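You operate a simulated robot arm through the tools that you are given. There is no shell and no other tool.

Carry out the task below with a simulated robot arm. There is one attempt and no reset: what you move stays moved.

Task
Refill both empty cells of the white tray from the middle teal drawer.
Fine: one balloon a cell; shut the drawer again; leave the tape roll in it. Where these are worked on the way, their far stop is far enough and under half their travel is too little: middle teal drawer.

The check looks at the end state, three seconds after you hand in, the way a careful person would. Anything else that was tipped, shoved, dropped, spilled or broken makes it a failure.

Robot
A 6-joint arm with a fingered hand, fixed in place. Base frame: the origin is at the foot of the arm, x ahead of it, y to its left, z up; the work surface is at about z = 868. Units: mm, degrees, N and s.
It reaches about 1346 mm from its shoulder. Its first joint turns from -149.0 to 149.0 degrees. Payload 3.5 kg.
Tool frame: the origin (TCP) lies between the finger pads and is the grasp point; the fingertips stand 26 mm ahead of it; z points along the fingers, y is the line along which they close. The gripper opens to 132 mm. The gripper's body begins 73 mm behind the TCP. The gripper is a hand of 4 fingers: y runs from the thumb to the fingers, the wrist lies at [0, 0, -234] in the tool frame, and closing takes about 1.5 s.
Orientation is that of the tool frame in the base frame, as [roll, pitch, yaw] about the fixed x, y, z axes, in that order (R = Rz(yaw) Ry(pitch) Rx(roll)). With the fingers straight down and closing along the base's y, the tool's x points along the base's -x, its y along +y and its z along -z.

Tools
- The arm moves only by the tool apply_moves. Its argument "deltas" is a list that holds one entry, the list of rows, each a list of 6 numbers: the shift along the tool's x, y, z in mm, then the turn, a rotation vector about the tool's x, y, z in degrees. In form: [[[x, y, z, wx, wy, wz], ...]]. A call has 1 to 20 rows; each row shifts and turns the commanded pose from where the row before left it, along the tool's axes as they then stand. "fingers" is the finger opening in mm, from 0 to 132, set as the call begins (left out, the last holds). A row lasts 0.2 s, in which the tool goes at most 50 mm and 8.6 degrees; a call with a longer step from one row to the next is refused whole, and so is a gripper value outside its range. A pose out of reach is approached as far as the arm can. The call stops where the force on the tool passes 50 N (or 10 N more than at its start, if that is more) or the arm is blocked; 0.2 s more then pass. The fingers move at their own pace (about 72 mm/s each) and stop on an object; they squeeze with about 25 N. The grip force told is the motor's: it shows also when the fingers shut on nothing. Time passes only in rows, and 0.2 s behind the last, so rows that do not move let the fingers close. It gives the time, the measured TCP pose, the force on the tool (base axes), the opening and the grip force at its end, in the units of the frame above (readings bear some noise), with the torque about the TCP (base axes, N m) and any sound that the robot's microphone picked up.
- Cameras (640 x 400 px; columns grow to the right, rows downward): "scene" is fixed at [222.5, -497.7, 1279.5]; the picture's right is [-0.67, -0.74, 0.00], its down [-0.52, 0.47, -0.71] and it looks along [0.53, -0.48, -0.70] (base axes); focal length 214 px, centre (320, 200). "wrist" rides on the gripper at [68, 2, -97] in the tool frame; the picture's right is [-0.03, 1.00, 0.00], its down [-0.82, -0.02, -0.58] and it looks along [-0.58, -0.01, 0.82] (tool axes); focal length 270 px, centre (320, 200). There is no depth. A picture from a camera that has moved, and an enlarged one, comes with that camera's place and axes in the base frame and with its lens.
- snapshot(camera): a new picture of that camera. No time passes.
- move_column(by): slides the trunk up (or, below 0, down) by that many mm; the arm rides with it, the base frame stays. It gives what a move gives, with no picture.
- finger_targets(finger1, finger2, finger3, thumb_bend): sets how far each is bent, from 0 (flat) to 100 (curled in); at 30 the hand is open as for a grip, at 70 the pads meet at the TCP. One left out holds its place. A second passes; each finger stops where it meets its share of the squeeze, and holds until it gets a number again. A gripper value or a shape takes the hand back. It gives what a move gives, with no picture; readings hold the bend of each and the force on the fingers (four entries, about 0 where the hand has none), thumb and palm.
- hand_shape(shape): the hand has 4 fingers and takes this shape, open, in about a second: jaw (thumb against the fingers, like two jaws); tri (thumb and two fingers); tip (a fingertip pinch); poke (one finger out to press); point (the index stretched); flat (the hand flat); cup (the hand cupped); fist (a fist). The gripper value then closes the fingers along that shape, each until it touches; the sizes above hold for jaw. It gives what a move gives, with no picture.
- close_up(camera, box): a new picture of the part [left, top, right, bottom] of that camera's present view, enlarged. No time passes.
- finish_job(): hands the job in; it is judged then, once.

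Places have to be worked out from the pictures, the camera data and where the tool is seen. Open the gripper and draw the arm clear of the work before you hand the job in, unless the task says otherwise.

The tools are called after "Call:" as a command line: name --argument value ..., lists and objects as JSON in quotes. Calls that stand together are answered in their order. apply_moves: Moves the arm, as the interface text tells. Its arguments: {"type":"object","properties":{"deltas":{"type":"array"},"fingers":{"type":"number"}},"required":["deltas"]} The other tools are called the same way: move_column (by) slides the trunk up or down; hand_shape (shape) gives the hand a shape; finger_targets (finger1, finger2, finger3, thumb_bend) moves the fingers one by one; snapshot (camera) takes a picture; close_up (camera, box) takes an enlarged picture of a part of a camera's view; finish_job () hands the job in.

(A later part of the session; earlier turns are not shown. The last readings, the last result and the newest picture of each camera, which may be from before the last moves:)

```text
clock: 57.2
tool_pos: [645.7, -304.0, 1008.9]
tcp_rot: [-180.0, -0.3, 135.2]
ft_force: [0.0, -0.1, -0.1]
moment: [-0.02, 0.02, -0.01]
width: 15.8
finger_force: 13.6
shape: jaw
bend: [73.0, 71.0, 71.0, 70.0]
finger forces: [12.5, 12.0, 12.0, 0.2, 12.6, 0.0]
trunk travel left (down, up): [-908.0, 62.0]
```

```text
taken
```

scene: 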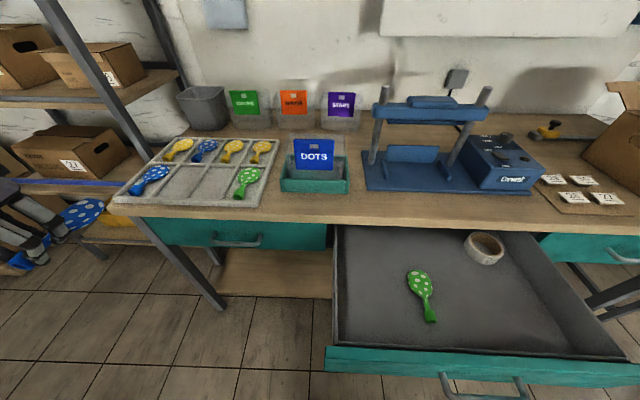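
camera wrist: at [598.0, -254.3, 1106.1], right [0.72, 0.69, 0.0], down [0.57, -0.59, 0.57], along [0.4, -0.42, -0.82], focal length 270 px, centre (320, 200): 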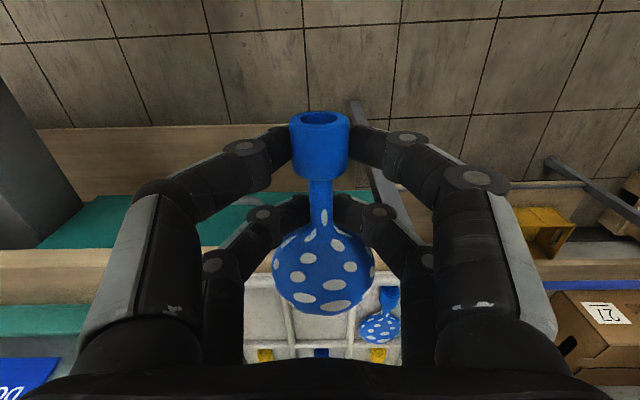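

The tray is in view below and beyond. I'll move in 200 mm toward it and recheck alignment.

Call:
apply_moves --deltas '[[[-25, 0, 0, 0, 0, 0], [-40, 0, 0, 0, 0, 0], [-45, 0, 0, 0, 0, 0], [-45, 0, 0, 0, 0, 0], [-45, 0, 0, 0, 0, 0], [0, 0, 0, 0, 0, 0]]]'

Call:
snapshot --camera "wrist"

Call:
snapshot --camera "scene"

```text
clock: 58.6
tool_pos: [783.8, -444.7, 1009.2]
tcp_rot: [-180.0, -0.3, 135.2]
ft_force: [-0.2, -0.9, -0.1]
moment: [-0.03, 0.0, 0.0]
width: 16.0
finger_force: 13.7
shape: jaw
bend: [73.0, 71.0, 71.0, 70.0]
finger forces: [12.4, 12.0, 11.9, 0.1, 12.6, 0.0]
trunk travel left (down, up): [-908.0, 62.0]
```

```text
taken
camera wrist: at [737.2, -395.5, 1106.1], right [0.72, 0.69, 0.0], down [0.57, -0.59, 0.57], along [0.4, -0.42, -0.82], focal length 270 px, centre (320, 200)
```

wrist: 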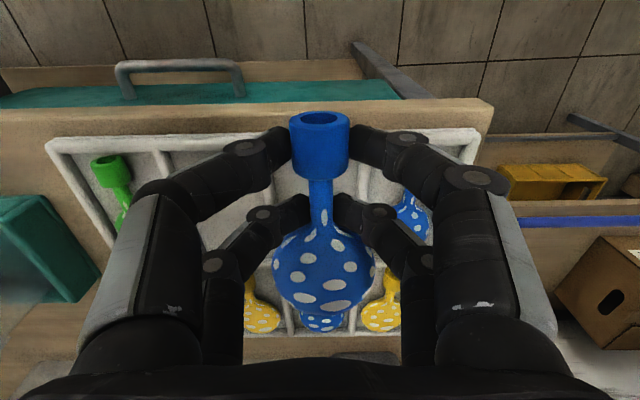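

```text
taken
```

scene: 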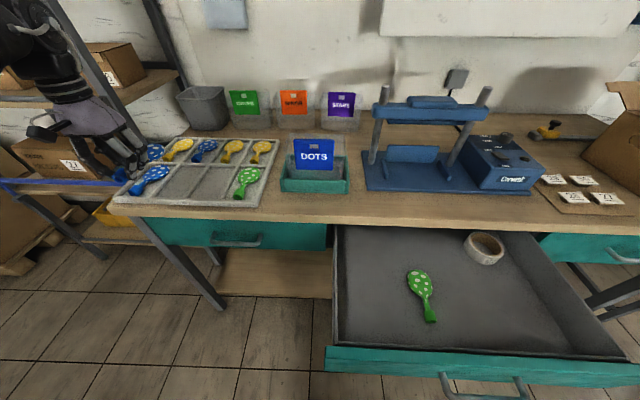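

TCP is at n=-869, e=240. I estimate the cell (second from left) centre at e≈236, n≈-978, so the TCP should go to n≈-937. I'll move there and check from the scene camera.

Call:
apply_moves --deltas '[[[-25, -2, 0, 0, 0, 0], [-25, -2, 0, 0, 0, 0], [-18, 0, 0, 0, 0, 0], [0, 0, 0, 0, 0, 0], [0, 0, 0, 0, 0, 0]]]'

Call:
move_column --by -60

Call:
snapshot --camera "wrist"

Call:
close_up --camera "scene" --box '[100, 110, 292, 230]'

```text
clock: 59.9
tool_pos: [829.3, -495.7, 1009.2]
tcp_rot: [180.0, -0.3, 135.2]
ft_force: [-0.4, 0.0, -0.3]
moment: [0.0, -0.01, 0.01]
width: 16.1
finger_force: 14.1
shape: jaw
bend: [73.0, 71.0, 71.0, 70.0]
finger forces: [12.5, 12.0, 12.0, 0.0, 12.5, 0.0]
trunk travel left (down, up): [-908.0, 62.0]
```

```text
clock: 60.9
tool_pos: [829.6, -496.3, 947.5]
tcp_rot: [-180.0, -0.2, 135.0]
ft_force: [-0.2, 0.0, 0.7]
moment: [0.01, 0.03, -0.02]
width: 16.1
finger_force: 14.1
shape: jaw
bend: [73.0, 71.0, 71.0, 70.0]
finger forces: [12.5, 12.0, 11.9, 0.0, 12.5, 0.0]
trunk travel left (down, up): [-848.0, 122.0]
```

```text
taken
camera wrist: at [781.9, -446.4, 1046.1], right [0.72, 0.69, 0.0], down [0.57, -0.59, 0.57], along [0.4, -0.42, -0.82], focal length 270 px, centre (320, 200)
```

wrist: 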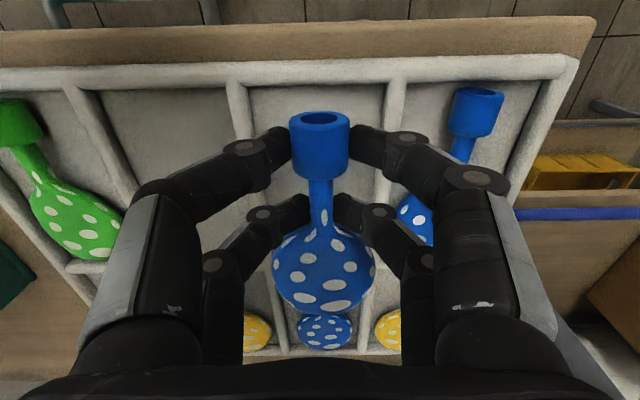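

```text
3.33 times, centred on (196, 170) of scene
camera zoom: at [222.5, -497.7, 1279.5], right [-0.67, -0.74, 0.0], down [-0.52, 0.47, -0.71], along [0.53, -0.48, -0.7], focal length 715 px, centre (733, 300)
```

zoom: 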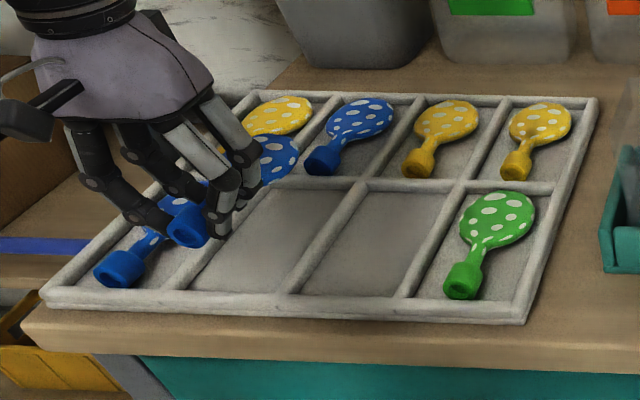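

Dividers are seen at e≈189 and 279, so the balloon is centred. Lengthwise the cuff end should sit at n≈-908, like its neighbours. I'll lower 34 mm, then in small steps.

Call:
move_column --by -34

Call:
close_up --camera "wrist" --box '[160, 0, 480, 200]'

Call:
close_up --camera "scene" --box '[120, 130, 248, 210]'

```text
clock: 61.6
tool_pos: [829.0, -496.3, 914.8]
tcp_rot: [180.0, -0.3, 135.0]
ft_force: [-0.5, 0.3, 0.2]
moment: [-0.02, 0.04, -0.02]
width: 15.9
finger_force: 14.4
shape: jaw
bend: [73.0, 71.0, 71.0, 70.0]
finger forces: [12.5, 12.0, 11.9, 0.0, 12.5, 0.0]
trunk travel left (down, up): [-814.0, 156.0]
```

```text
2.00 times, centred on (320, 100) of wrist
camera zoom: at [781.9, -446.4, 1012.1], right [0.72, 0.69, 0.0], down [0.57, -0.59, 0.57], along [0.4, -0.42, -0.82], focal length 541 px, centre (320, 400)
```

zoom: 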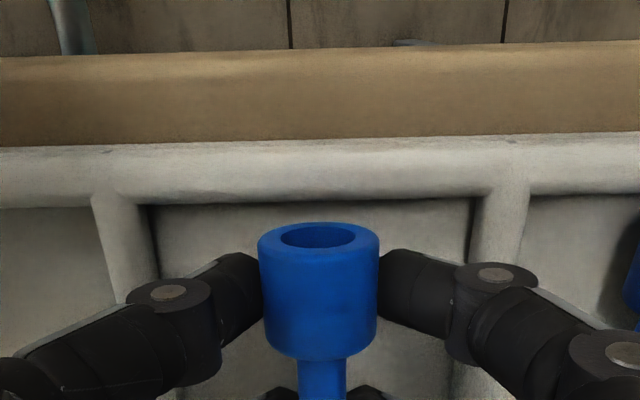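

```text
5.00 times, centred on (184, 170) of scene
camera zoom: at [222.5, -497.7, 1279.5], right [-0.67, -0.74, 0.0], down [-0.52, 0.47, -0.71], along [0.53, -0.48, -0.7], focal length 1072 px, centre (1000, 350)
```

zoom: 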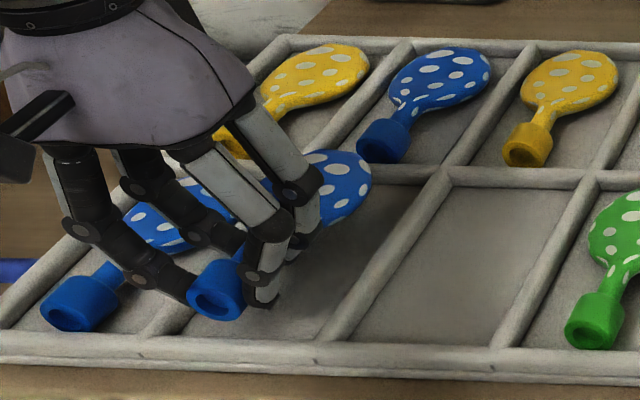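

Getting close. I want to check the head end against the cell's back wall before the last few mm.

Call:
close_up --camera "wrist" --box '[200, 200, 440, 350]'

Call:
close_up --camera "scene" --box '[150, 140, 230, 190]'

Call:
snapshot --camera "wrist"

```text
2.67 times, centred on (320, 275) of wrist
camera zoom: at [781.9, -446.4, 1012.1], right [0.72, 0.69, 0.0], down [0.57, -0.59, 0.57], along [0.4, -0.42, -0.82], focal length 721 px, centre (320, 0)
```

zoom: 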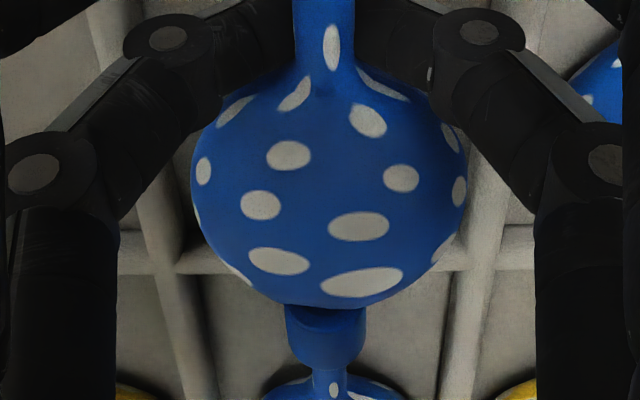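

```text
8.00 times, centred on (190, 165) of scene
camera zoom: at [222.5, -497.7, 1279.5], right [-0.67, -0.74, 0.0], down [-0.52, 0.47, -0.71], along [0.53, -0.48, -0.7], focal length 1716 px, centre (1360, 480)
```

zoom: 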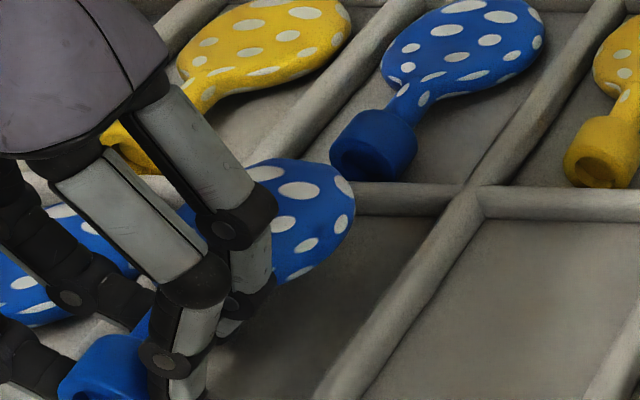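

```text
taken
camera wrist: at [781.9, -446.4, 1012.1], right [0.72, 0.69, 0.0], down [0.57, -0.59, 0.57], along [0.4, -0.42, -0.82], focal length 270 px, centre (320, 200)
```

wrist: 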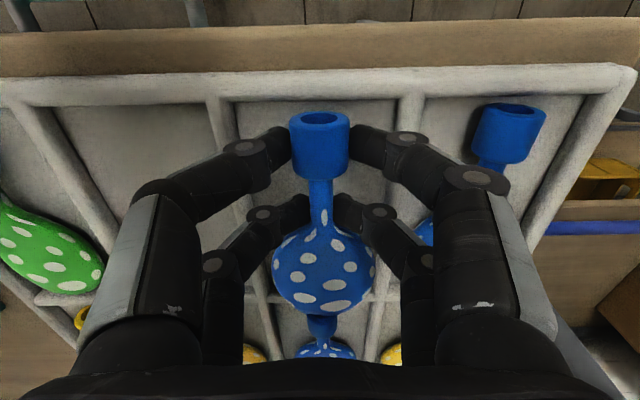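

There's a few mm of clearance at the front rim and head end. I'll step down in 3 mm increments watching the force.

Call:
move_column --by -4

Call:
move_column --by -3

Call:
close_up --camera "scene" --box '[150, 140, 230, 190]'

Call:
close_up --camera "wrist" --box '[200, 200, 440, 350]'

```text
clock: 62.2
tool_pos: [827.9, -496.2, 910.6]
tcp_rot: [180.0, -0.3, 135.0]
ft_force: [-0.1, 1.0, -0.6]
moment: [-0.05, 0.01, 0.03]
width: 15.9
finger_force: 14.0
shape: jaw
bend: [73.0, 71.0, 71.0, 70.0]
finger forces: [12.4, 12.0, 11.9, 0.0, 12.5, 0.1]
trunk travel left (down, up): [-810.0, 160.0]
```

```text
clock: 62.7
tool_pos: [829.0, -495.3, 908.0]
tcp_rot: [180.0, -0.4, 135.1]
ft_force: [-0.7, 1.1, 0.1]
moment: [0.0, -0.02, 0.02]
width: 16.0
finger_force: 14.0
shape: jaw
bend: [73.0, 71.0, 71.0, 70.0]
finger forces: [12.5, 12.1, 11.8, 0.1, 12.4, 0.1]
trunk travel left (down, up): [-807.0, 163.0]
```

```text
8.00 times, centred on (190, 165) of scene
camera zoom: at [222.5, -497.7, 1279.5], right [-0.67, -0.74, 0.0], down [-0.52, 0.47, -0.71], along [0.53, -0.48, -0.7], focal length 1716 px, centre (1360, 480)
```

zoom: 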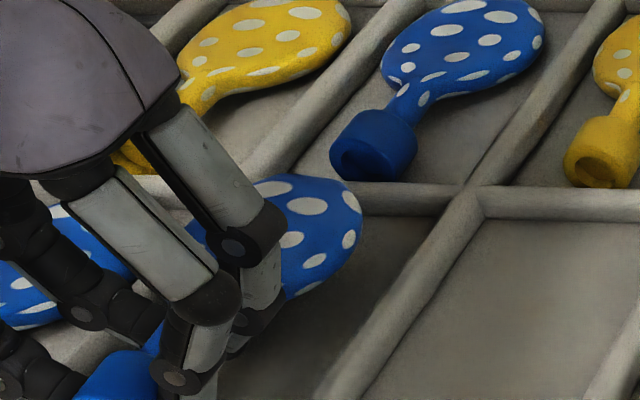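

```text
2.67 times, centred on (320, 275) of wrist
camera zoom: at [781.9, -446.4, 1005.0], right [0.72, 0.69, 0.0], down [0.57, -0.59, 0.57], along [0.4, -0.42, -0.82], focal length 721 px, centre (320, 0)
```

zoom: 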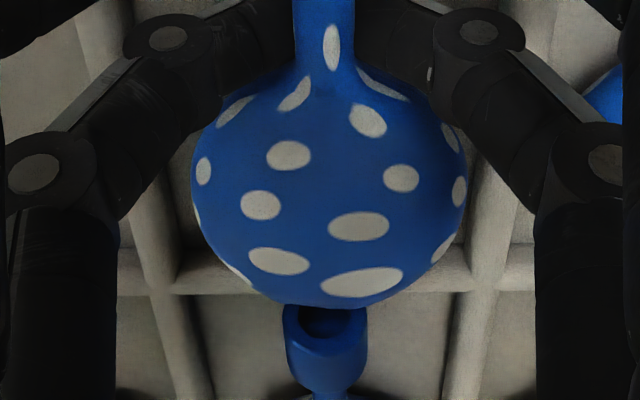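

No contact yet. I'll continue down 3 mm at a time.

Call:
move_column --by -3

Call:
move_column --by -2

Call:
close_up --camera "scene" --box '[130, 140, 226, 200]'

Call:
snapshot --camera "wrist"

```text
clock: 63.2
tool_pos: [829.5, -495.1, 906.6]
tcp_rot: [-179.9, -0.4, 135.2]
ft_force: [-0.4, -0.3, 0.5]
moment: [0.0, 0.0, -0.01]
width: 16.0
finger_force: 13.8
shape: jaw
bend: [73.0, 71.0, 71.0, 70.0]
finger forces: [12.7, 12.1, 11.9, 0.0, 12.5, 0.0]
trunk travel left (down, up): [-804.0, 166.0]
```

```text
clock: 63.7
tool_pos: [829.1, -494.8, 903.8]
tcp_rot: [180.0, -0.3, 135.2]
ft_force: [-0.8, 0.3, 0.4]
moment: [0.0, 0.04, 0.02]
width: 15.8
finger_force: 14.1
shape: jaw
bend: [73.0, 71.0, 71.0, 70.0]
finger forces: [12.6, 12.0, 11.8, 0.1, 12.5, 0.0]
trunk travel left (down, up): [-802.0, 168.0]
```

```text
6.67 times, centred on (178, 170) of scene
camera zoom: at [222.5, -497.7, 1279.5], right [-0.67, -0.74, 0.0], down [-0.52, 0.47, -0.71], along [0.53, -0.48, -0.7], focal length 1430 px, centre (1267, 400)
```

zoom: 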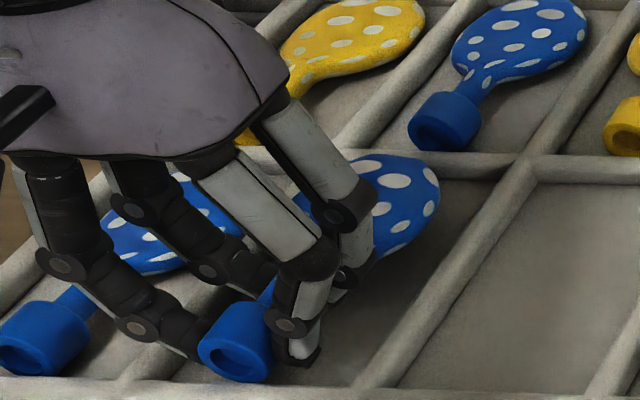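

```text
taken
camera wrist: at [781.9, -446.4, 1000.0], right [0.72, 0.69, 0.0], down [0.57, -0.59, 0.57], along [0.4, -0.42, -0.82], focal length 270 px, centre (320, 200)
```

wrist: 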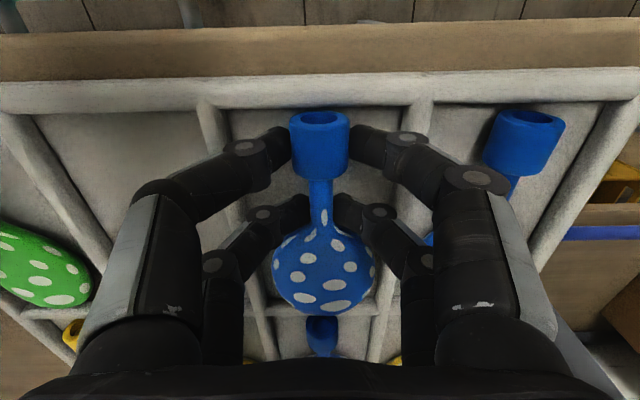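

Very near rest height now and aligned with the neighbour. Two more small steps down.

Call:
move_column --by -2

Call:
move_column --by -2

Call:
close_up --camera "scene" --box '[130, 140, 226, 200]'

```text
clock: 64.2
tool_pos: [828.6, -496.3, 900.9]
tcp_rot: [-179.9, -0.3, 135.0]
ft_force: [-0.6, 0.9, 0.6]
moment: [0.02, 0.04, 0.01]
width: 15.9
finger_force: 14.0
shape: jaw
bend: [73.0, 71.0, 71.0, 70.0]
finger forces: [12.4, 12.1, 11.9, 0.0, 12.3, 0.0]
trunk travel left (down, up): [-800.0, 170.0]
```

```text
clock: 64.8
tool_pos: [828.7, -496.2, 899.1]
tcp_rot: [179.9, -0.3, 135.1]
ft_force: [-0.3, 0.2, -1.0]
moment: [0.01, 0.04, 0.0]
width: 16.1
finger_force: 14.2
shape: jaw
bend: [73.0, 71.0, 71.0, 70.0]
finger forces: [12.4, 12.0, 11.9, 0.1, 12.5, 0.0]
trunk travel left (down, up): [-798.0, 172.0]
```

```text
6.67 times, centred on (178, 170) of scene
camera zoom: at [222.5, -497.7, 1279.5], right [-0.67, -0.74, 0.0], down [-0.52, 0.47, -0.71], along [0.53, -0.48, -0.7], focal length 1430 px, centre (1267, 400)
```

zoom: 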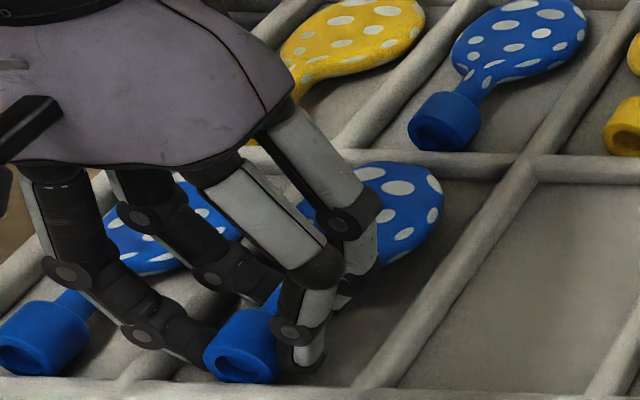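

Still no contact force; two more 2 mm steps.

Call:
move_column --by -2

Call:
move_column --by -2

Call:
close_up --camera "scene" --box '[130, 140, 226, 200]'

Call:
snapshot --camera "wrist"

```text
clock: 65.3
tool_pos: [829.8, -496.5, 896.8]
tcp_rot: [180.0, -0.4, 135.2]
ft_force: [-0.1, -0.5, 0.6]
moment: [0.0, 0.02, -0.01]
width: 16.1
finger_force: 14.3
shape: jaw
bend: [73.0, 71.0, 71.0, 70.0]
finger forces: [12.6, 12.0, 11.8, 0.1, 12.5, 0.1]
trunk travel left (down, up): [-796.0, 174.0]
```

```text
clock: 65.8
tool_pos: [828.9, -495.7, 895.5]
tcp_rot: [179.9, -0.2, 135.1]
ft_force: [0.5, -1.2, 5.9]
moment: [0.09, 0.12, -0.01]
width: 16.5
finger_force: 14.5
shape: jaw
bend: [73.0, 71.0, 71.0, 70.0]
finger forces: [14.4, 12.4, 12.1, 0.0, 14.6, 0.0]
trunk travel left (down, up): [-794.0, 176.0]
```

```text
6.67 times, centred on (178, 170) of scene
camera zoom: at [222.5, -497.7, 1279.5], right [-0.67, -0.74, 0.0], down [-0.52, 0.47, -0.71], along [0.53, -0.48, -0.7], focal length 1430 px, centre (1267, 400)
```

zoom: 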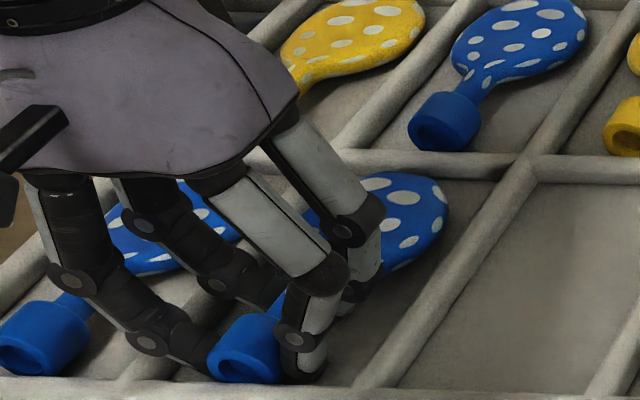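

```text
taken
camera wrist: at [781.7, -446.4, 992.5], right [0.72, 0.69, 0.0], down [0.57, -0.59, 0.57], along [0.4, -0.42, -0.82], focal length 270 px, centre (320, 200)
```

wrist: 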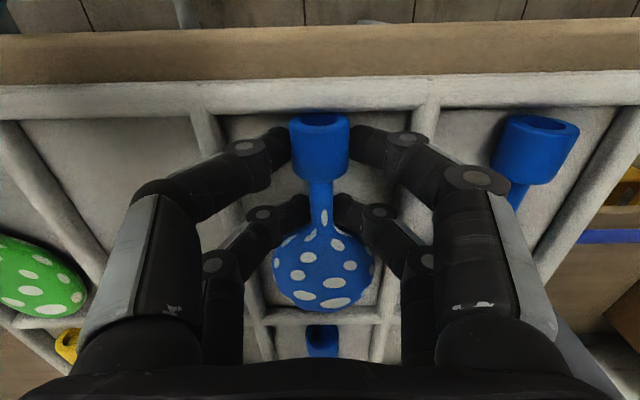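

Contact felt (≈6 N) at TCP z≈895.5: the balloon rests on the cell floor. I'll ease up 1 mm and open the fingers a little to release.

Call:
move_column --by 1

Call:
apply_moves --deltas '[[[0, 0, 0, 0, 0, 0], [0, 0, 0, 0, 0, 0], [0, 0, 0, 0, 0, 0], [0, 0, 0, 0, 0, 0]]]' --fingers 44

Call:
snapshot --camera "wrist"

```text
clock: 66.3
tool_pos: [828.3, -495.4, 894.9]
tcp_rot: [-179.9, -0.4, 135.2]
ft_force: [0.3, -0.7, 2.0]
moment: [0.05, 0.07, -0.03]
width: 16.4
finger_force: 14.2
shape: jaw
bend: [73.0, 71.0, 71.0, 70.0]
finger forces: [14.1, 12.2, 11.9, 0.0, 14.1, 0.0]
trunk travel left (down, up): [-795.0, 175.0]
```

```text
clock: 67.3
tool_pos: [828.6, -494.9, 895.7]
tcp_rot: [179.9, -0.3, 135.1]
ft_force: [-1.1, -1.6, 1.6]
moment: [-0.03, 0.02, 0.02]
width: 43.0
finger_force: 0.0
shape: jaw
bend: [74.0, 74.0, 74.0, 70.0]
finger forces: [1.0, 1.0, 0.0, 0.0, 0.0, 0.0]
trunk travel left (down, up): [-795.0, 175.0]
```

```text
taken
camera wrist: at [781.7, -446.6, 993.2], right [0.72, 0.69, 0.0], down [0.57, -0.59, 0.57], along [0.4, -0.42, -0.82], focal length 270 px, centre (320, 200)
```

wrist: 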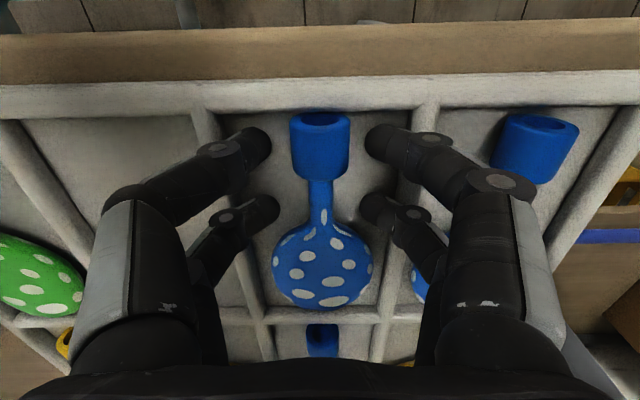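

The balloon is released and lies flat, with only light finger contact (about 1 N) showing. I'll lift straight up.

Call:
move_column --by 15

Call:
move_column --by 95

Call:
snapshot --camera "wrist"

Call:
close_up --camera "scene" --box '[100, 110, 292, 230]'

```text
clock: 67.9
tool_pos: [829.9, -497.1, 911.2]
tcp_rot: [-180.0, -0.3, 135.1]
ft_force: [0.2, 0.1, -0.8]
moment: [-0.01, -0.02, -0.02]
width: 43.7
finger_force: 0.2
shape: jaw
bend: [74.0, 74.0, 74.0, 70.0]
finger forces: [0.0, 0.0, 0.0, 0.0, 0.0, 0.0]
trunk travel left (down, up): [-810.0, 160.0]
```

```text
clock: 69.2
tool_pos: [828.9, -496.1, 1005.4]
tcp_rot: [180.0, -0.3, 135.1]
ft_force: [-0.3, -0.4, -0.1]
moment: [0.0, 0.01, 0.0]
width: 43.6
finger_force: 0.1
shape: jaw
bend: [74.0, 74.0, 74.0, 70.0]
finger forces: [0.0, 0.0, 0.1, 0.0, 0.1, 0.1]
trunk travel left (down, up): [-905.0, 65.0]
```

```text
taken
camera wrist: at [782.0, -446.5, 1102.9], right [0.72, 0.69, 0.0], down [0.57, -0.59, 0.57], along [0.4, -0.42, -0.82], focal length 270 px, centre (320, 200)
```

wrist: 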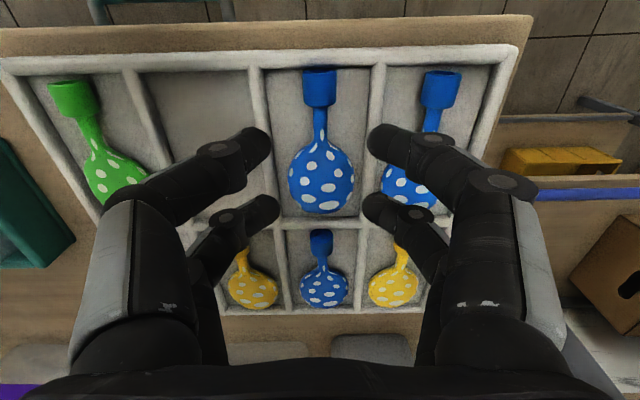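

```text
3.33 times, centred on (196, 170) of scene
camera zoom: at [222.5, -497.7, 1279.5], right [-0.67, -0.74, 0.0], down [-0.52, 0.47, -0.71], along [0.53, -0.48, -0.7], focal length 715 px, centre (733, 300)
```

zoom: 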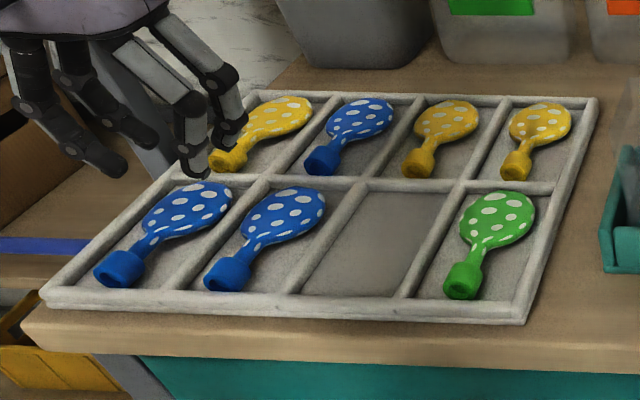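

The blue balloon sits well in its cell. Now I'll retreat out over the floor, travel back along -e, and go above the green balloon (TCP target n≈-713, e≈-460).

Call:
apply_moves --deltas '[[[44, 0, 0, 0, 0, 0], [44, 0, 0, 0, 0, 0], [44, 0, 0, 0, 0, 0], [44, 0, 0, 0, 0, 0], [40, 0, 0, 0, 0, 0], [20, -30, 0, 0, 0, 0], [0, -46, 0, 0, 0, 0], [0, -46, 0, 0, 0, 0], [0, -46, 0, 0, 0, 0], [0, -46, 0, 0, 0, 0], [0, -46, 0, 0, 0, 0], [0, -46, 0, 0, 0, 0], [0, -46, 0, 0, 0, 0], [0, -46, 0, 0, 0, 0], [0, -46, 0, 0, 0, 0], [0, -46, 0, 0, 0, 0], [0, -46, 0, 0, 0, 0], [0, -46, 0, 0, 0, 0], [0, -46, 0, 0, 0, 0], [0, -46, 0, 0, 0, 0]]]' --fingers 64

Call:
apply_moves --deltas '[[[-6, -22, 0, 0, 0, 0], [0, 0, 0, 0, 0, 0]]]'

Call:
snapshot --camera "wrist"

Call:
snapshot --camera "scene"

```text
clock: 73.4
tool_pos: [188.9, -809.6, 1005.9]
tcp_rot: [179.9, -0.3, 135.1]
ft_force: [1.1, 0.1, -0.1]
moment: [-0.04, 0.0, 0.02]
width: 63.4
finger_force: 0.1
shape: jaw
bend: [73.0, 73.0, 73.0, 70.0]
finger forces: [0.1, 0.0, 0.0, 0.1, 0.1, 0.0]
out of reach, approached as far as the arm can: row 5
trunk travel left (down, up): [-905.0, 65.0]
```

```text
clock: 74.0
tool_pos: [175.9, -827.5, 1005.8]
tcp_rot: [180.0, -0.3, 135.1]
ft_force: [0.5, 0.4, -0.3]
moment: [0.01, -0.01, 0.01]
width: 63.8
finger_force: 0.1
shape: jaw
bend: [73.0, 73.0, 73.0, 70.0]
finger forces: [0.0, 0.0, 0.0, 0.0, 0.0, 0.0]
trunk travel left (down, up): [-905.0, 65.0]
```

```text
taken
camera wrist: at [129.6, -778.4, 1103.0], right [0.72, 0.69, 0.0], down [0.57, -0.59, 0.57], along [0.4, -0.41, -0.82], focal length 270 px, centre (320, 200)
```

wrist: 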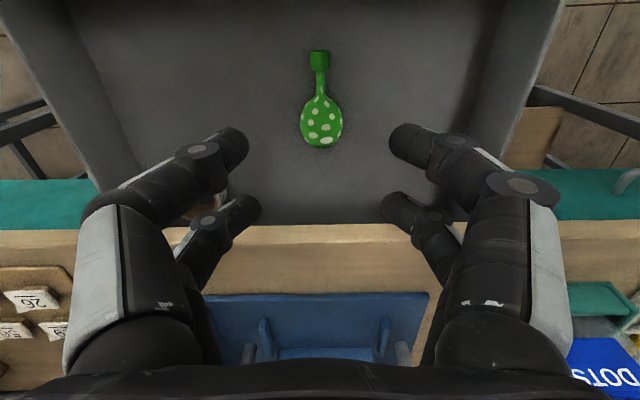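

```text
taken
```

scene: 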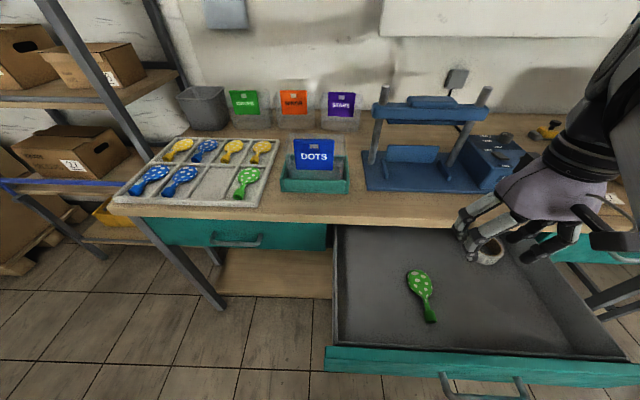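

Green cuff is at n≈-698, e≈-459, straight along n. I'll trim by (-5, +1.5) and lower most of the way.

Call:
apply_moves --deltas '[[[-5, 1.5, 0, 0, 0, 0], [0, 0, 0, 0, 0, 0]]]'

Call:
move_column --by -240

Call:
snapshot --camera "wrist"

```text
clock: 74.6
tool_pos: [180.5, -829.2, 1006.0]
tcp_rot: [-179.9, -0.3, 135.1]
ft_force: [-0.9, 0.5, -0.1]
moment: [-0.03, -0.01, 0.0]
width: 63.7
finger_force: 0.1
shape: jaw
bend: [73.0, 73.0, 73.0, 70.0]
finger forces: [0.0, 0.1, 0.0, 0.1, 0.0, 0.0]
trunk travel left (down, up): [-905.0, 65.0]
```

```text
clock: 77.1
tool_pos: [181.8, -829.8, 765.9]
tcp_rot: [179.9, -0.3, 135.0]
ft_force: [0.2, 0.3, -0.1]
moment: [0.0, -0.01, -0.05]
width: 63.4
finger_force: 0.0
shape: jaw
bend: [73.0, 73.0, 73.0, 70.0]
finger forces: [0.0, 0.1, 0.0, 0.0, 0.0, 0.0]
trunk travel left (down, up): [-665.0, 305.0]
```

```text
taken
camera wrist: at [133.9, -780.0, 863.1], right [0.72, 0.69, 0.0], down [0.57, -0.59, 0.57], along [0.4, -0.42, -0.82], focal length 270 px, centre (320, 200)
```

wrist: 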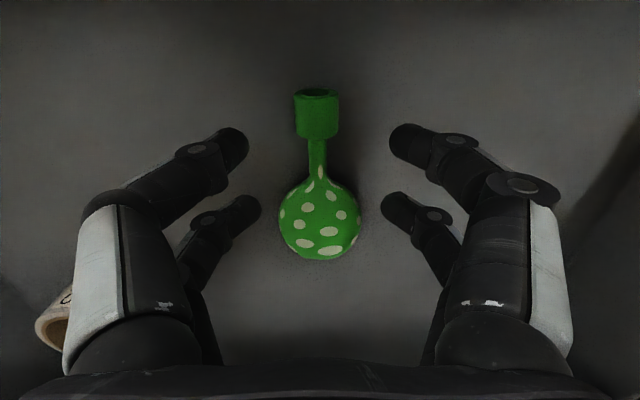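

Nearly identical to the blue case, offset about 2 mm in e. I'll trim and lower to grasp height z≈718.5, then close.

Call:
apply_moves --deltas '[[[0, -1.5, 0, 0, 0, 0], [0, 0, 0, 0, 0, 0]]]'

Call:
move_column --by -47

Call:
apply_moves --deltas '[[[0, 0, 0, 0, 0, 0], [0, 0, 0, 0, 0, 0], [0, 0, 0, 0, 0, 0], [0, 0, 0, 0, 0, 0], [0, 0, 0, 0, 0, 0], [0, 0, 0, 0, 0, 0], [0, 0, 0, 0, 0, 0], [0, 0, 0, 0, 0, 0]]]' --fingers 0

Call:
snapshot --camera "wrist"

```text
clock: 77.7
tool_pos: [179.8, -829.7, 765.8]
tcp_rot: [180.0, -0.3, 135.1]
ft_force: [0.7, -0.2, 1.0]
moment: [-0.03, -0.02, -0.01]
width: 63.7
finger_force: 0.1
shape: jaw
bend: [73.0, 73.0, 73.0, 70.0]
finger forces: [0.0, 0.0, 0.1, 0.1, 0.1, 0.1]
trunk travel left (down, up): [-665.0, 305.0]
```

```text
clock: 78.6
tool_pos: [179.9, -830.3, 719.2]
tcp_rot: [180.0, -0.3, 135.1]
ft_force: [-0.2, -0.1, 0.3]
moment: [-0.01, 0.04, -0.02]
width: 63.7
finger_force: 0.0
shape: jaw
bend: [73.0, 73.0, 73.0, 70.0]
finger forces: [0.0, 0.0, 0.0, 0.0, 0.0, 0.0]
trunk travel left (down, up): [-618.0, 352.0]
```

```text
clock: 80.4
tool_pos: [179.7, -830.5, 718.3]
tcp_rot: [-180.0, -0.4, 135.1]
ft_force: [0.0, 0.7, -0.8]
moment: [0.01, -0.01, 0.0]
width: 16.2
finger_force: 13.7
shape: jaw
bend: [73.0, 71.0, 71.0, 70.0]
finger forces: [12.5, 12.3, 12.2, 0.1, 12.5, 0.1]
trunk travel left (down, up): [-618.0, 352.0]
```

```text
taken
camera wrist: at [132.5, -781.3, 816.0], right [0.72, 0.69, 0.0], down [0.57, -0.59, 0.57], along [0.4, -0.42, -0.82], focal length 270 px, centre (320, 200)
```

wrist: 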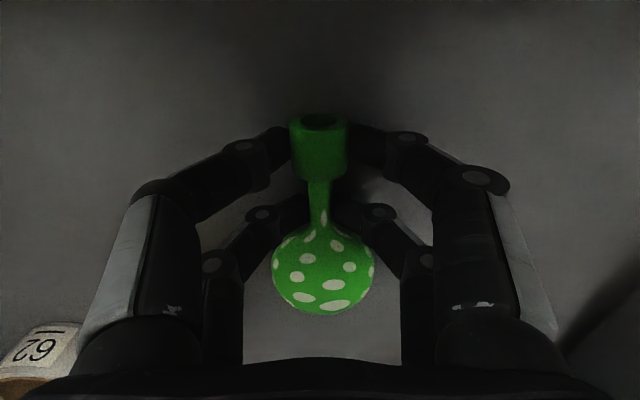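

Same solid grip on the green one. Lift clear and travel along +e to e≈142.

Call:
move_column --by 290

Call:
apply_moves --deltas '[[[20, 20, 0, 0, 0, 0], [20, 40, 0, 0, 0, 0], [5, 45, 0, 0, 0, 0], [0, 46, 0, 0, 0, 0], [0, 46, 0, 0, 0, 0], [0, 46, 0, 0, 0, 0], [0, 46, 0, 0, 0, 0], [0, 46, 0, 0, 0, 0], [0, 46, 0, 0, 0, 0], [0, 46, 0, 0, 0, 0], [0, 46, 0, 0, 0, 0], [0, 46, 0, 0, 0, 0], [0, 46, 0, 0, 0, 0], [0, 37, 0, 0, 0, 0], [0, 0, 0, 0, 0, 0]]]'

Call:
snapshot --camera "scene"

```text
clock: 83.3
tool_pos: [179.3, -831.3, 1008.7]
tcp_rot: [179.9, -0.3, 135.0]
ft_force: [1.0, -0.1, -0.6]
moment: [-0.01, -0.01, -0.01]
width: 16.0
finger_force: 14.1
shape: jaw
bend: [73.0, 71.0, 71.0, 70.0]
finger forces: [12.4, 12.2, 12.2, 0.0, 12.4, 0.0]
trunk travel left (down, up): [-908.0, 62.0]
```

```text
clock: 86.5
tool_pos: [572.4, -367.8, 1006.8]
tcp_rot: [179.9, -0.3, 135.2]
ft_force: [-0.3, -0.4, 0.4]
moment: [0.0, -0.01, -0.01]
width: 16.2
finger_force: 14.1
shape: jaw
bend: [73.0, 71.0, 71.0, 70.0]
finger forces: [12.4, 12.1, 12.2, 0.0, 12.5, 0.0]
out of reach, approached as far as the arm can: row 2
trunk travel left (down, up): [-908.0, 62.0]
```

```text
taken
```

scene: 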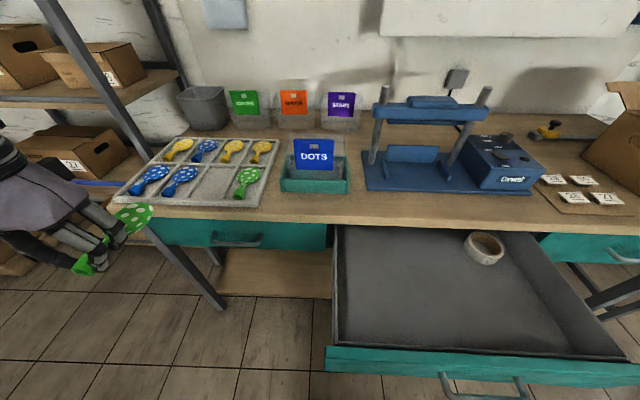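

Now move in 271 mm over the empty cell and trim e by -2.7, then lower part-way and check.

Call:
apply_moves --deltas '[[[-30, -0.7, 0, 0, 0, 0], [-42, -1, 0, 0, 0, 0], [-42, -1, 0, 0, 0, 0], [-42, 0, 0, 0, 0, 0], [-42, 0, 0, 0, 0, 0], [-42, 0, 0, 0, 0, 0], [-31, 0, 0, 0, 0, 0], [0, 0, 0, 0, 0, 0], [0, 0, 0, 0, 0, 0]]]'

Call:
move_column --by -70

Call:
snapshot --camera "wrist"

Call:
close_up --camera "scene" --box '[100, 110, 292, 230]'

```text
clock: 88.5
tool_pos: [763.2, -564.8, 1009.6]
tcp_rot: [-179.9, -0.3, 135.1]
ft_force: [0.8, 0.2, -0.1]
moment: [0.01, 0.04, 0.01]
width: 16.2
finger_force: 14.0
shape: jaw
bend: [73.0, 71.0, 71.0, 70.0]
finger forces: [12.5, 12.0, 12.0, 0.0, 12.5, 0.1]
out of reach, approached as far as the arm can: row 7
trunk travel left (down, up): [-908.0, 62.0]
```

```text
clock: 89.6
tool_pos: [764.5, -565.1, 939.3]
tcp_rot: [180.0, -0.3, 135.1]
ft_force: [0.3, -0.7, 0.2]
moment: [-0.06, -0.02, -0.05]
width: 16.4
finger_force: 14.0
shape: jaw
bend: [73.0, 71.0, 71.0, 70.0]
finger forces: [12.4, 12.1, 12.0, 0.1, 12.5, 0.1]
trunk travel left (down, up): [-838.0, 132.0]
```

```text
taken
camera wrist: at [716.7, -515.8, 1036.1], right [0.72, 0.69, 0.0], down [0.57, -0.59, 0.57], along [0.4, -0.42, -0.82], focal length 270 px, centre (320, 200)
```

wrist: 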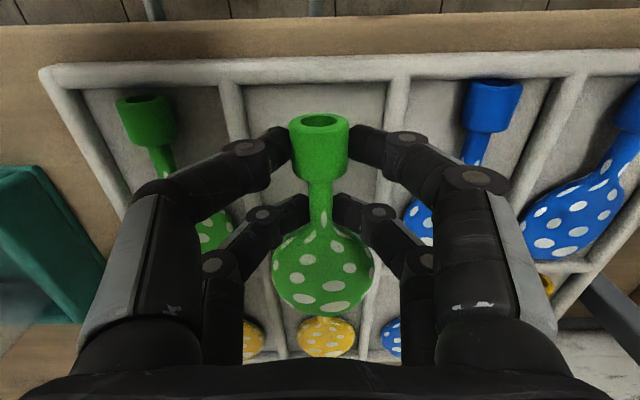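

```text
3.33 times, centred on (196, 170) of scene
camera zoom: at [222.5, -497.7, 1279.5], right [-0.67, -0.74, 0.0], down [-0.52, 0.47, -0.71], along [0.53, -0.48, -0.7], focal length 715 px, centre (733, 300)
```

zoom: 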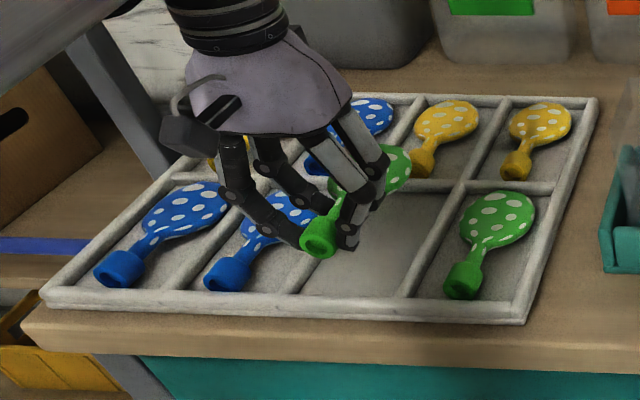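

Centred to within 2 mm. I'll trim (+3, -1.5) and lower to about 4 mm above the previous release height.

Call:
apply_moves --deltas '[[[3, -1.5, 0, 0, 0, 0], [0, 0, 0, 0, 0, 0]]]'

Call:
move_column --by -36

Call:
move_column --by -4

Call:
snapshot --camera "wrist"

Call:
close_up --camera "scene" --box '[150, 130, 278, 210]'

```text
clock: 90.2
tool_pos: [760.7, -563.6, 939.0]
tcp_rot: [180.0, -0.2, 135.1]
ft_force: [0.1, -0.6, -0.4]
moment: [-0.01, 0.0, 0.02]
width: 16.0
finger_force: 13.9
shape: jaw
bend: [73.0, 71.0, 71.0, 70.0]
finger forces: [12.4, 12.1, 12.0, 0.0, 12.4, 0.0]
trunk travel left (down, up): [-838.0, 132.0]
```

```text
clock: 91.0
tool_pos: [761.2, -563.5, 901.7]
tcp_rot: [-179.9, -0.3, 135.2]
ft_force: [-0.2, 0.1, -0.4]
moment: [-0.01, -0.03, -0.04]
width: 16.2
finger_force: 14.5
shape: jaw
bend: [73.0, 71.0, 71.0, 70.0]
finger forces: [12.4, 12.2, 11.9, 0.0, 12.5, 0.1]
trunk travel left (down, up): [-802.0, 168.0]
```

```text
clock: 91.5
tool_pos: [760.5, -564.9, 899.0]
tcp_rot: [-180.0, -0.4, 135.2]
ft_force: [-0.6, -1.2, -0.1]
moment: [0.0, -0.01, -0.01]
width: 16.4
finger_force: 13.8
shape: jaw
bend: [73.0, 71.0, 71.0, 70.0]
finger forces: [12.4, 12.2, 12.1, 0.0, 12.5, 0.0]
trunk travel left (down, up): [-798.0, 172.0]
```

```text
taken
camera wrist: at [713.9, -514.7, 996.1], right [0.72, 0.69, 0.0], down [0.57, -0.59, 0.57], along [0.4, -0.42, -0.82], focal length 270 px, centre (320, 200)
```

wrist: 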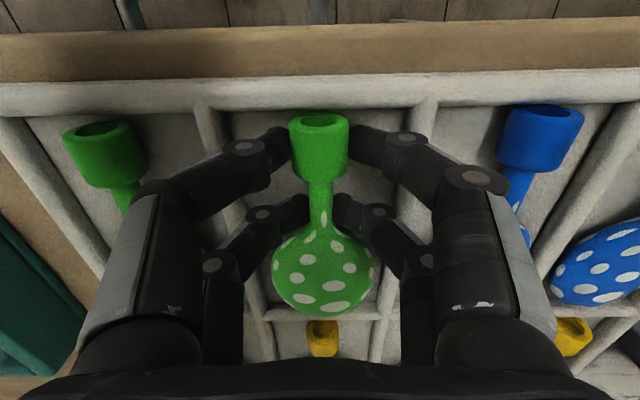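

```text
5.00 times, centred on (214, 170) of scene
camera zoom: at [222.5, -497.7, 1279.5], right [-0.67, -0.74, 0.0], down [-0.52, 0.47, -0.71], along [0.53, -0.48, -0.7], focal length 1072 px, centre (850, 350)
```

zoom: 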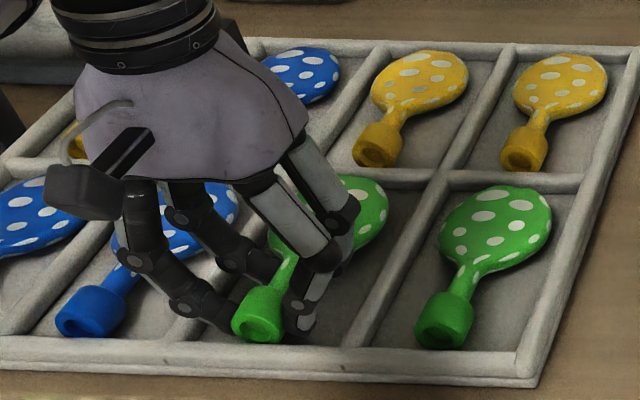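

Aligned with its neighbours. Final steps down to contact.

Call:
move_column --by -2

Call:
move_column --by -1.5

```text
clock: 92.1
tool_pos: [761.1, -564.5, 896.9]
tcp_rot: [179.9, -0.3, 135.0]
ft_force: [0.4, -0.5, -0.5]
moment: [0.02, -0.02, -0.04]
width: 16.1
finger_force: 13.7
shape: jaw
bend: [73.0, 71.0, 71.0, 70.0]
finger forces: [12.4, 12.1, 12.1, 0.0, 12.5, 0.0]
trunk travel left (down, up): [-796.0, 174.0]
```

```text
clock: 92.6
tool_pos: [761.1, -564.6, 895.8]
tcp_rot: [-179.9, -0.3, 135.2]
ft_force: [0.3, -0.3, 5.0]
moment: [0.06, 0.06, 0.02]
width: 16.1
finger_force: 13.7
shape: jaw
bend: [73.0, 71.0, 71.0, 70.0]
finger forces: [13.8, 12.3, 12.1, 0.0, 14.0, 0.0]
trunk travel left (down, up): [-794.0, 176.0]
```

Contact at the same height (5 N). Ease up 1 mm, open to 44 mm to release, then lift.

Call:
move_column --by 1

Call:
apply_moves --deltas '[[[0, 0, 0, 0, 0, 0], [0, 0, 0, 0, 0, 0], [0, 0, 0, 0, 0, 0], [0, 0, 0, 0, 0, 0]]]' --fingers 42

Call:
move_column --by 15

Call:
move_column --by 95

Call:
snapshot --camera "wrist"

Call:
close_up --camera "scene" --box '[100, 110, 292, 230]'

```text
clock: 93.1
tool_pos: [760.8, -565.2, 896.7]
tcp_rot: [179.9, -0.3, 135.0]
ft_force: [0.3, 0.2, 0.8]
moment: [0.01, 0.02, 0.02]
width: 16.1
finger_force: 14.2
shape: jaw
bend: [73.0, 71.0, 71.0, 70.0]
finger forces: [13.2, 12.1, 11.9, 0.1, 13.3, 0.0]
trunk travel left (down, up): [-795.0, 175.0]
```

```text
clock: 94.1
tool_pos: [761.7, -565.0, 896.8]
tcp_rot: [-180.0, -0.4, 135.1]
ft_force: [-1.3, -1.1, 0.9]
moment: [0.0, -0.03, 0.01]
width: 41.6
finger_force: 0.0
shape: jaw
bend: [74.0, 74.0, 74.0, 70.0]
finger forces: [0.0, 0.1, 0.1, 0.1, 0.0, 0.1]
trunk travel left (down, up): [-795.0, 175.0]
```

```text
clock: 94.7
tool_pos: [761.3, -564.7, 911.4]
tcp_rot: [180.0, -0.3, 135.1]
ft_force: [0.1, -0.6, 0.2]
moment: [0.01, 0.01, 0.03]
width: 41.9
finger_force: 0.0
shape: jaw
bend: [74.0, 74.0, 74.0, 70.0]
finger forces: [0.0, 0.0, 0.0, 0.0, 0.0, 0.0]
trunk travel left (down, up): [-810.0, 160.0]
```

```text
clock: 96.0
tool_pos: [760.8, -564.2, 1007.4]
tcp_rot: [-180.0, -0.3, 135.1]
ft_force: [0.2, -0.3, 0.2]
moment: [0.02, -0.04, -0.02]
width: 41.6
finger_force: 0.0
shape: jaw
bend: [74.0, 74.0, 74.0, 70.0]
finger forces: [0.0, 0.0, 0.0, 0.1, 0.0, 0.1]
trunk travel left (down, up): [-905.0, 65.0]
```

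```text
taken
camera wrist: at [714.0, -514.8, 1103.5], right [0.72, 0.69, 0.0], down [0.57, -0.59, 0.57], along [0.4, -0.42, -0.82], focal length 270 px, centre (320, 200)
```

wrist: 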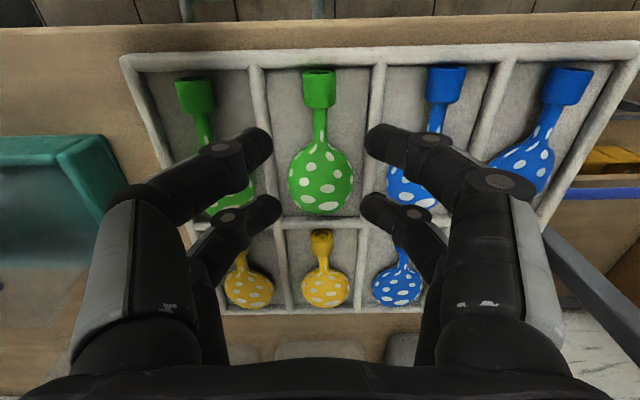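

```text
3.33 times, centred on (196, 170) of scene
camera zoom: at [222.5, -497.7, 1279.5], right [-0.67, -0.74, 0.0], down [-0.52, 0.47, -0.71], along [0.53, -0.48, -0.7], focal length 715 px, centre (733, 300)
```

zoom: 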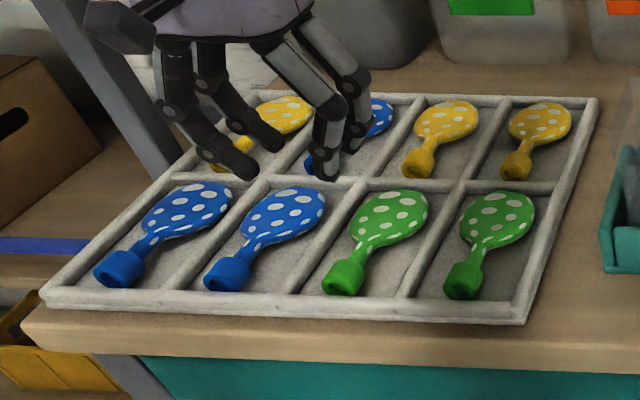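

Both empty cells are filled and nothing else in the tray is disturbed. Now I'll retreat and go back along -e to face the drawer and shut it.

Call:
apply_moves --deltas '[[[44, 0, 0, 0, 0, 0], [44, 0, 0, 0, 0, 0], [44, 0, 0, 0, 0, 0], [44, 0, 0, 0, 0, 0], [44, 0, 0, 0, 0, 0], [40, -20, 0, 0, 0, 0], [10, -45, 0, 0, 0, 0], [10, -45, 0, 0, 0, 0], [10, -45, 0, 0, 0, 0], [10, -45, 0, 0, 0, 0], [10, -45, 0, 0, 0, 0], [10, -45, 0, 0, 0, 0], [10, -45, 0, 0, 0, 0], [10, -45, 0, 0, 0, 0], [10, -45, 0, 0, 0, 0], [10, -45, 0, 0, 0, 0], [10, -45, 0, 0, 0, 0], [10, -45, 0, 0, 0, 0], [10, -45, 0, 0, 0, 0], [10, -25, 0, 0, 0, 0]]]'

Call:
snapshot --camera "scene"

```text
clock: 100.2
tool_pos: [33.6, -729.3, 1006.4]
tcp_rot: [-180.0, -0.3, 135.0]
ft_force: [0.1, -0.7, -0.7]
moment: [-0.02, 0.0, 0.01]
width: 41.7
finger_force: 0.1
shape: jaw
bend: [74.0, 74.0, 74.0, 70.0]
finger forces: [0.0, 0.0, 0.0, 0.0, 0.1, 0.0]
out of reach, approached as far as the arm can: row 14, 19
trunk travel left (down, up): [-905.0, 65.0]
```

```text
taken
```

scene: 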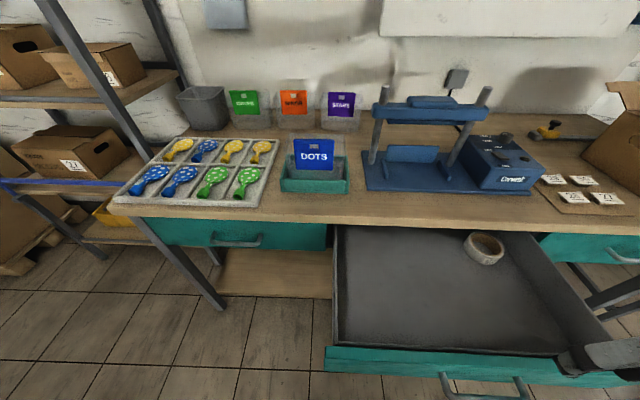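

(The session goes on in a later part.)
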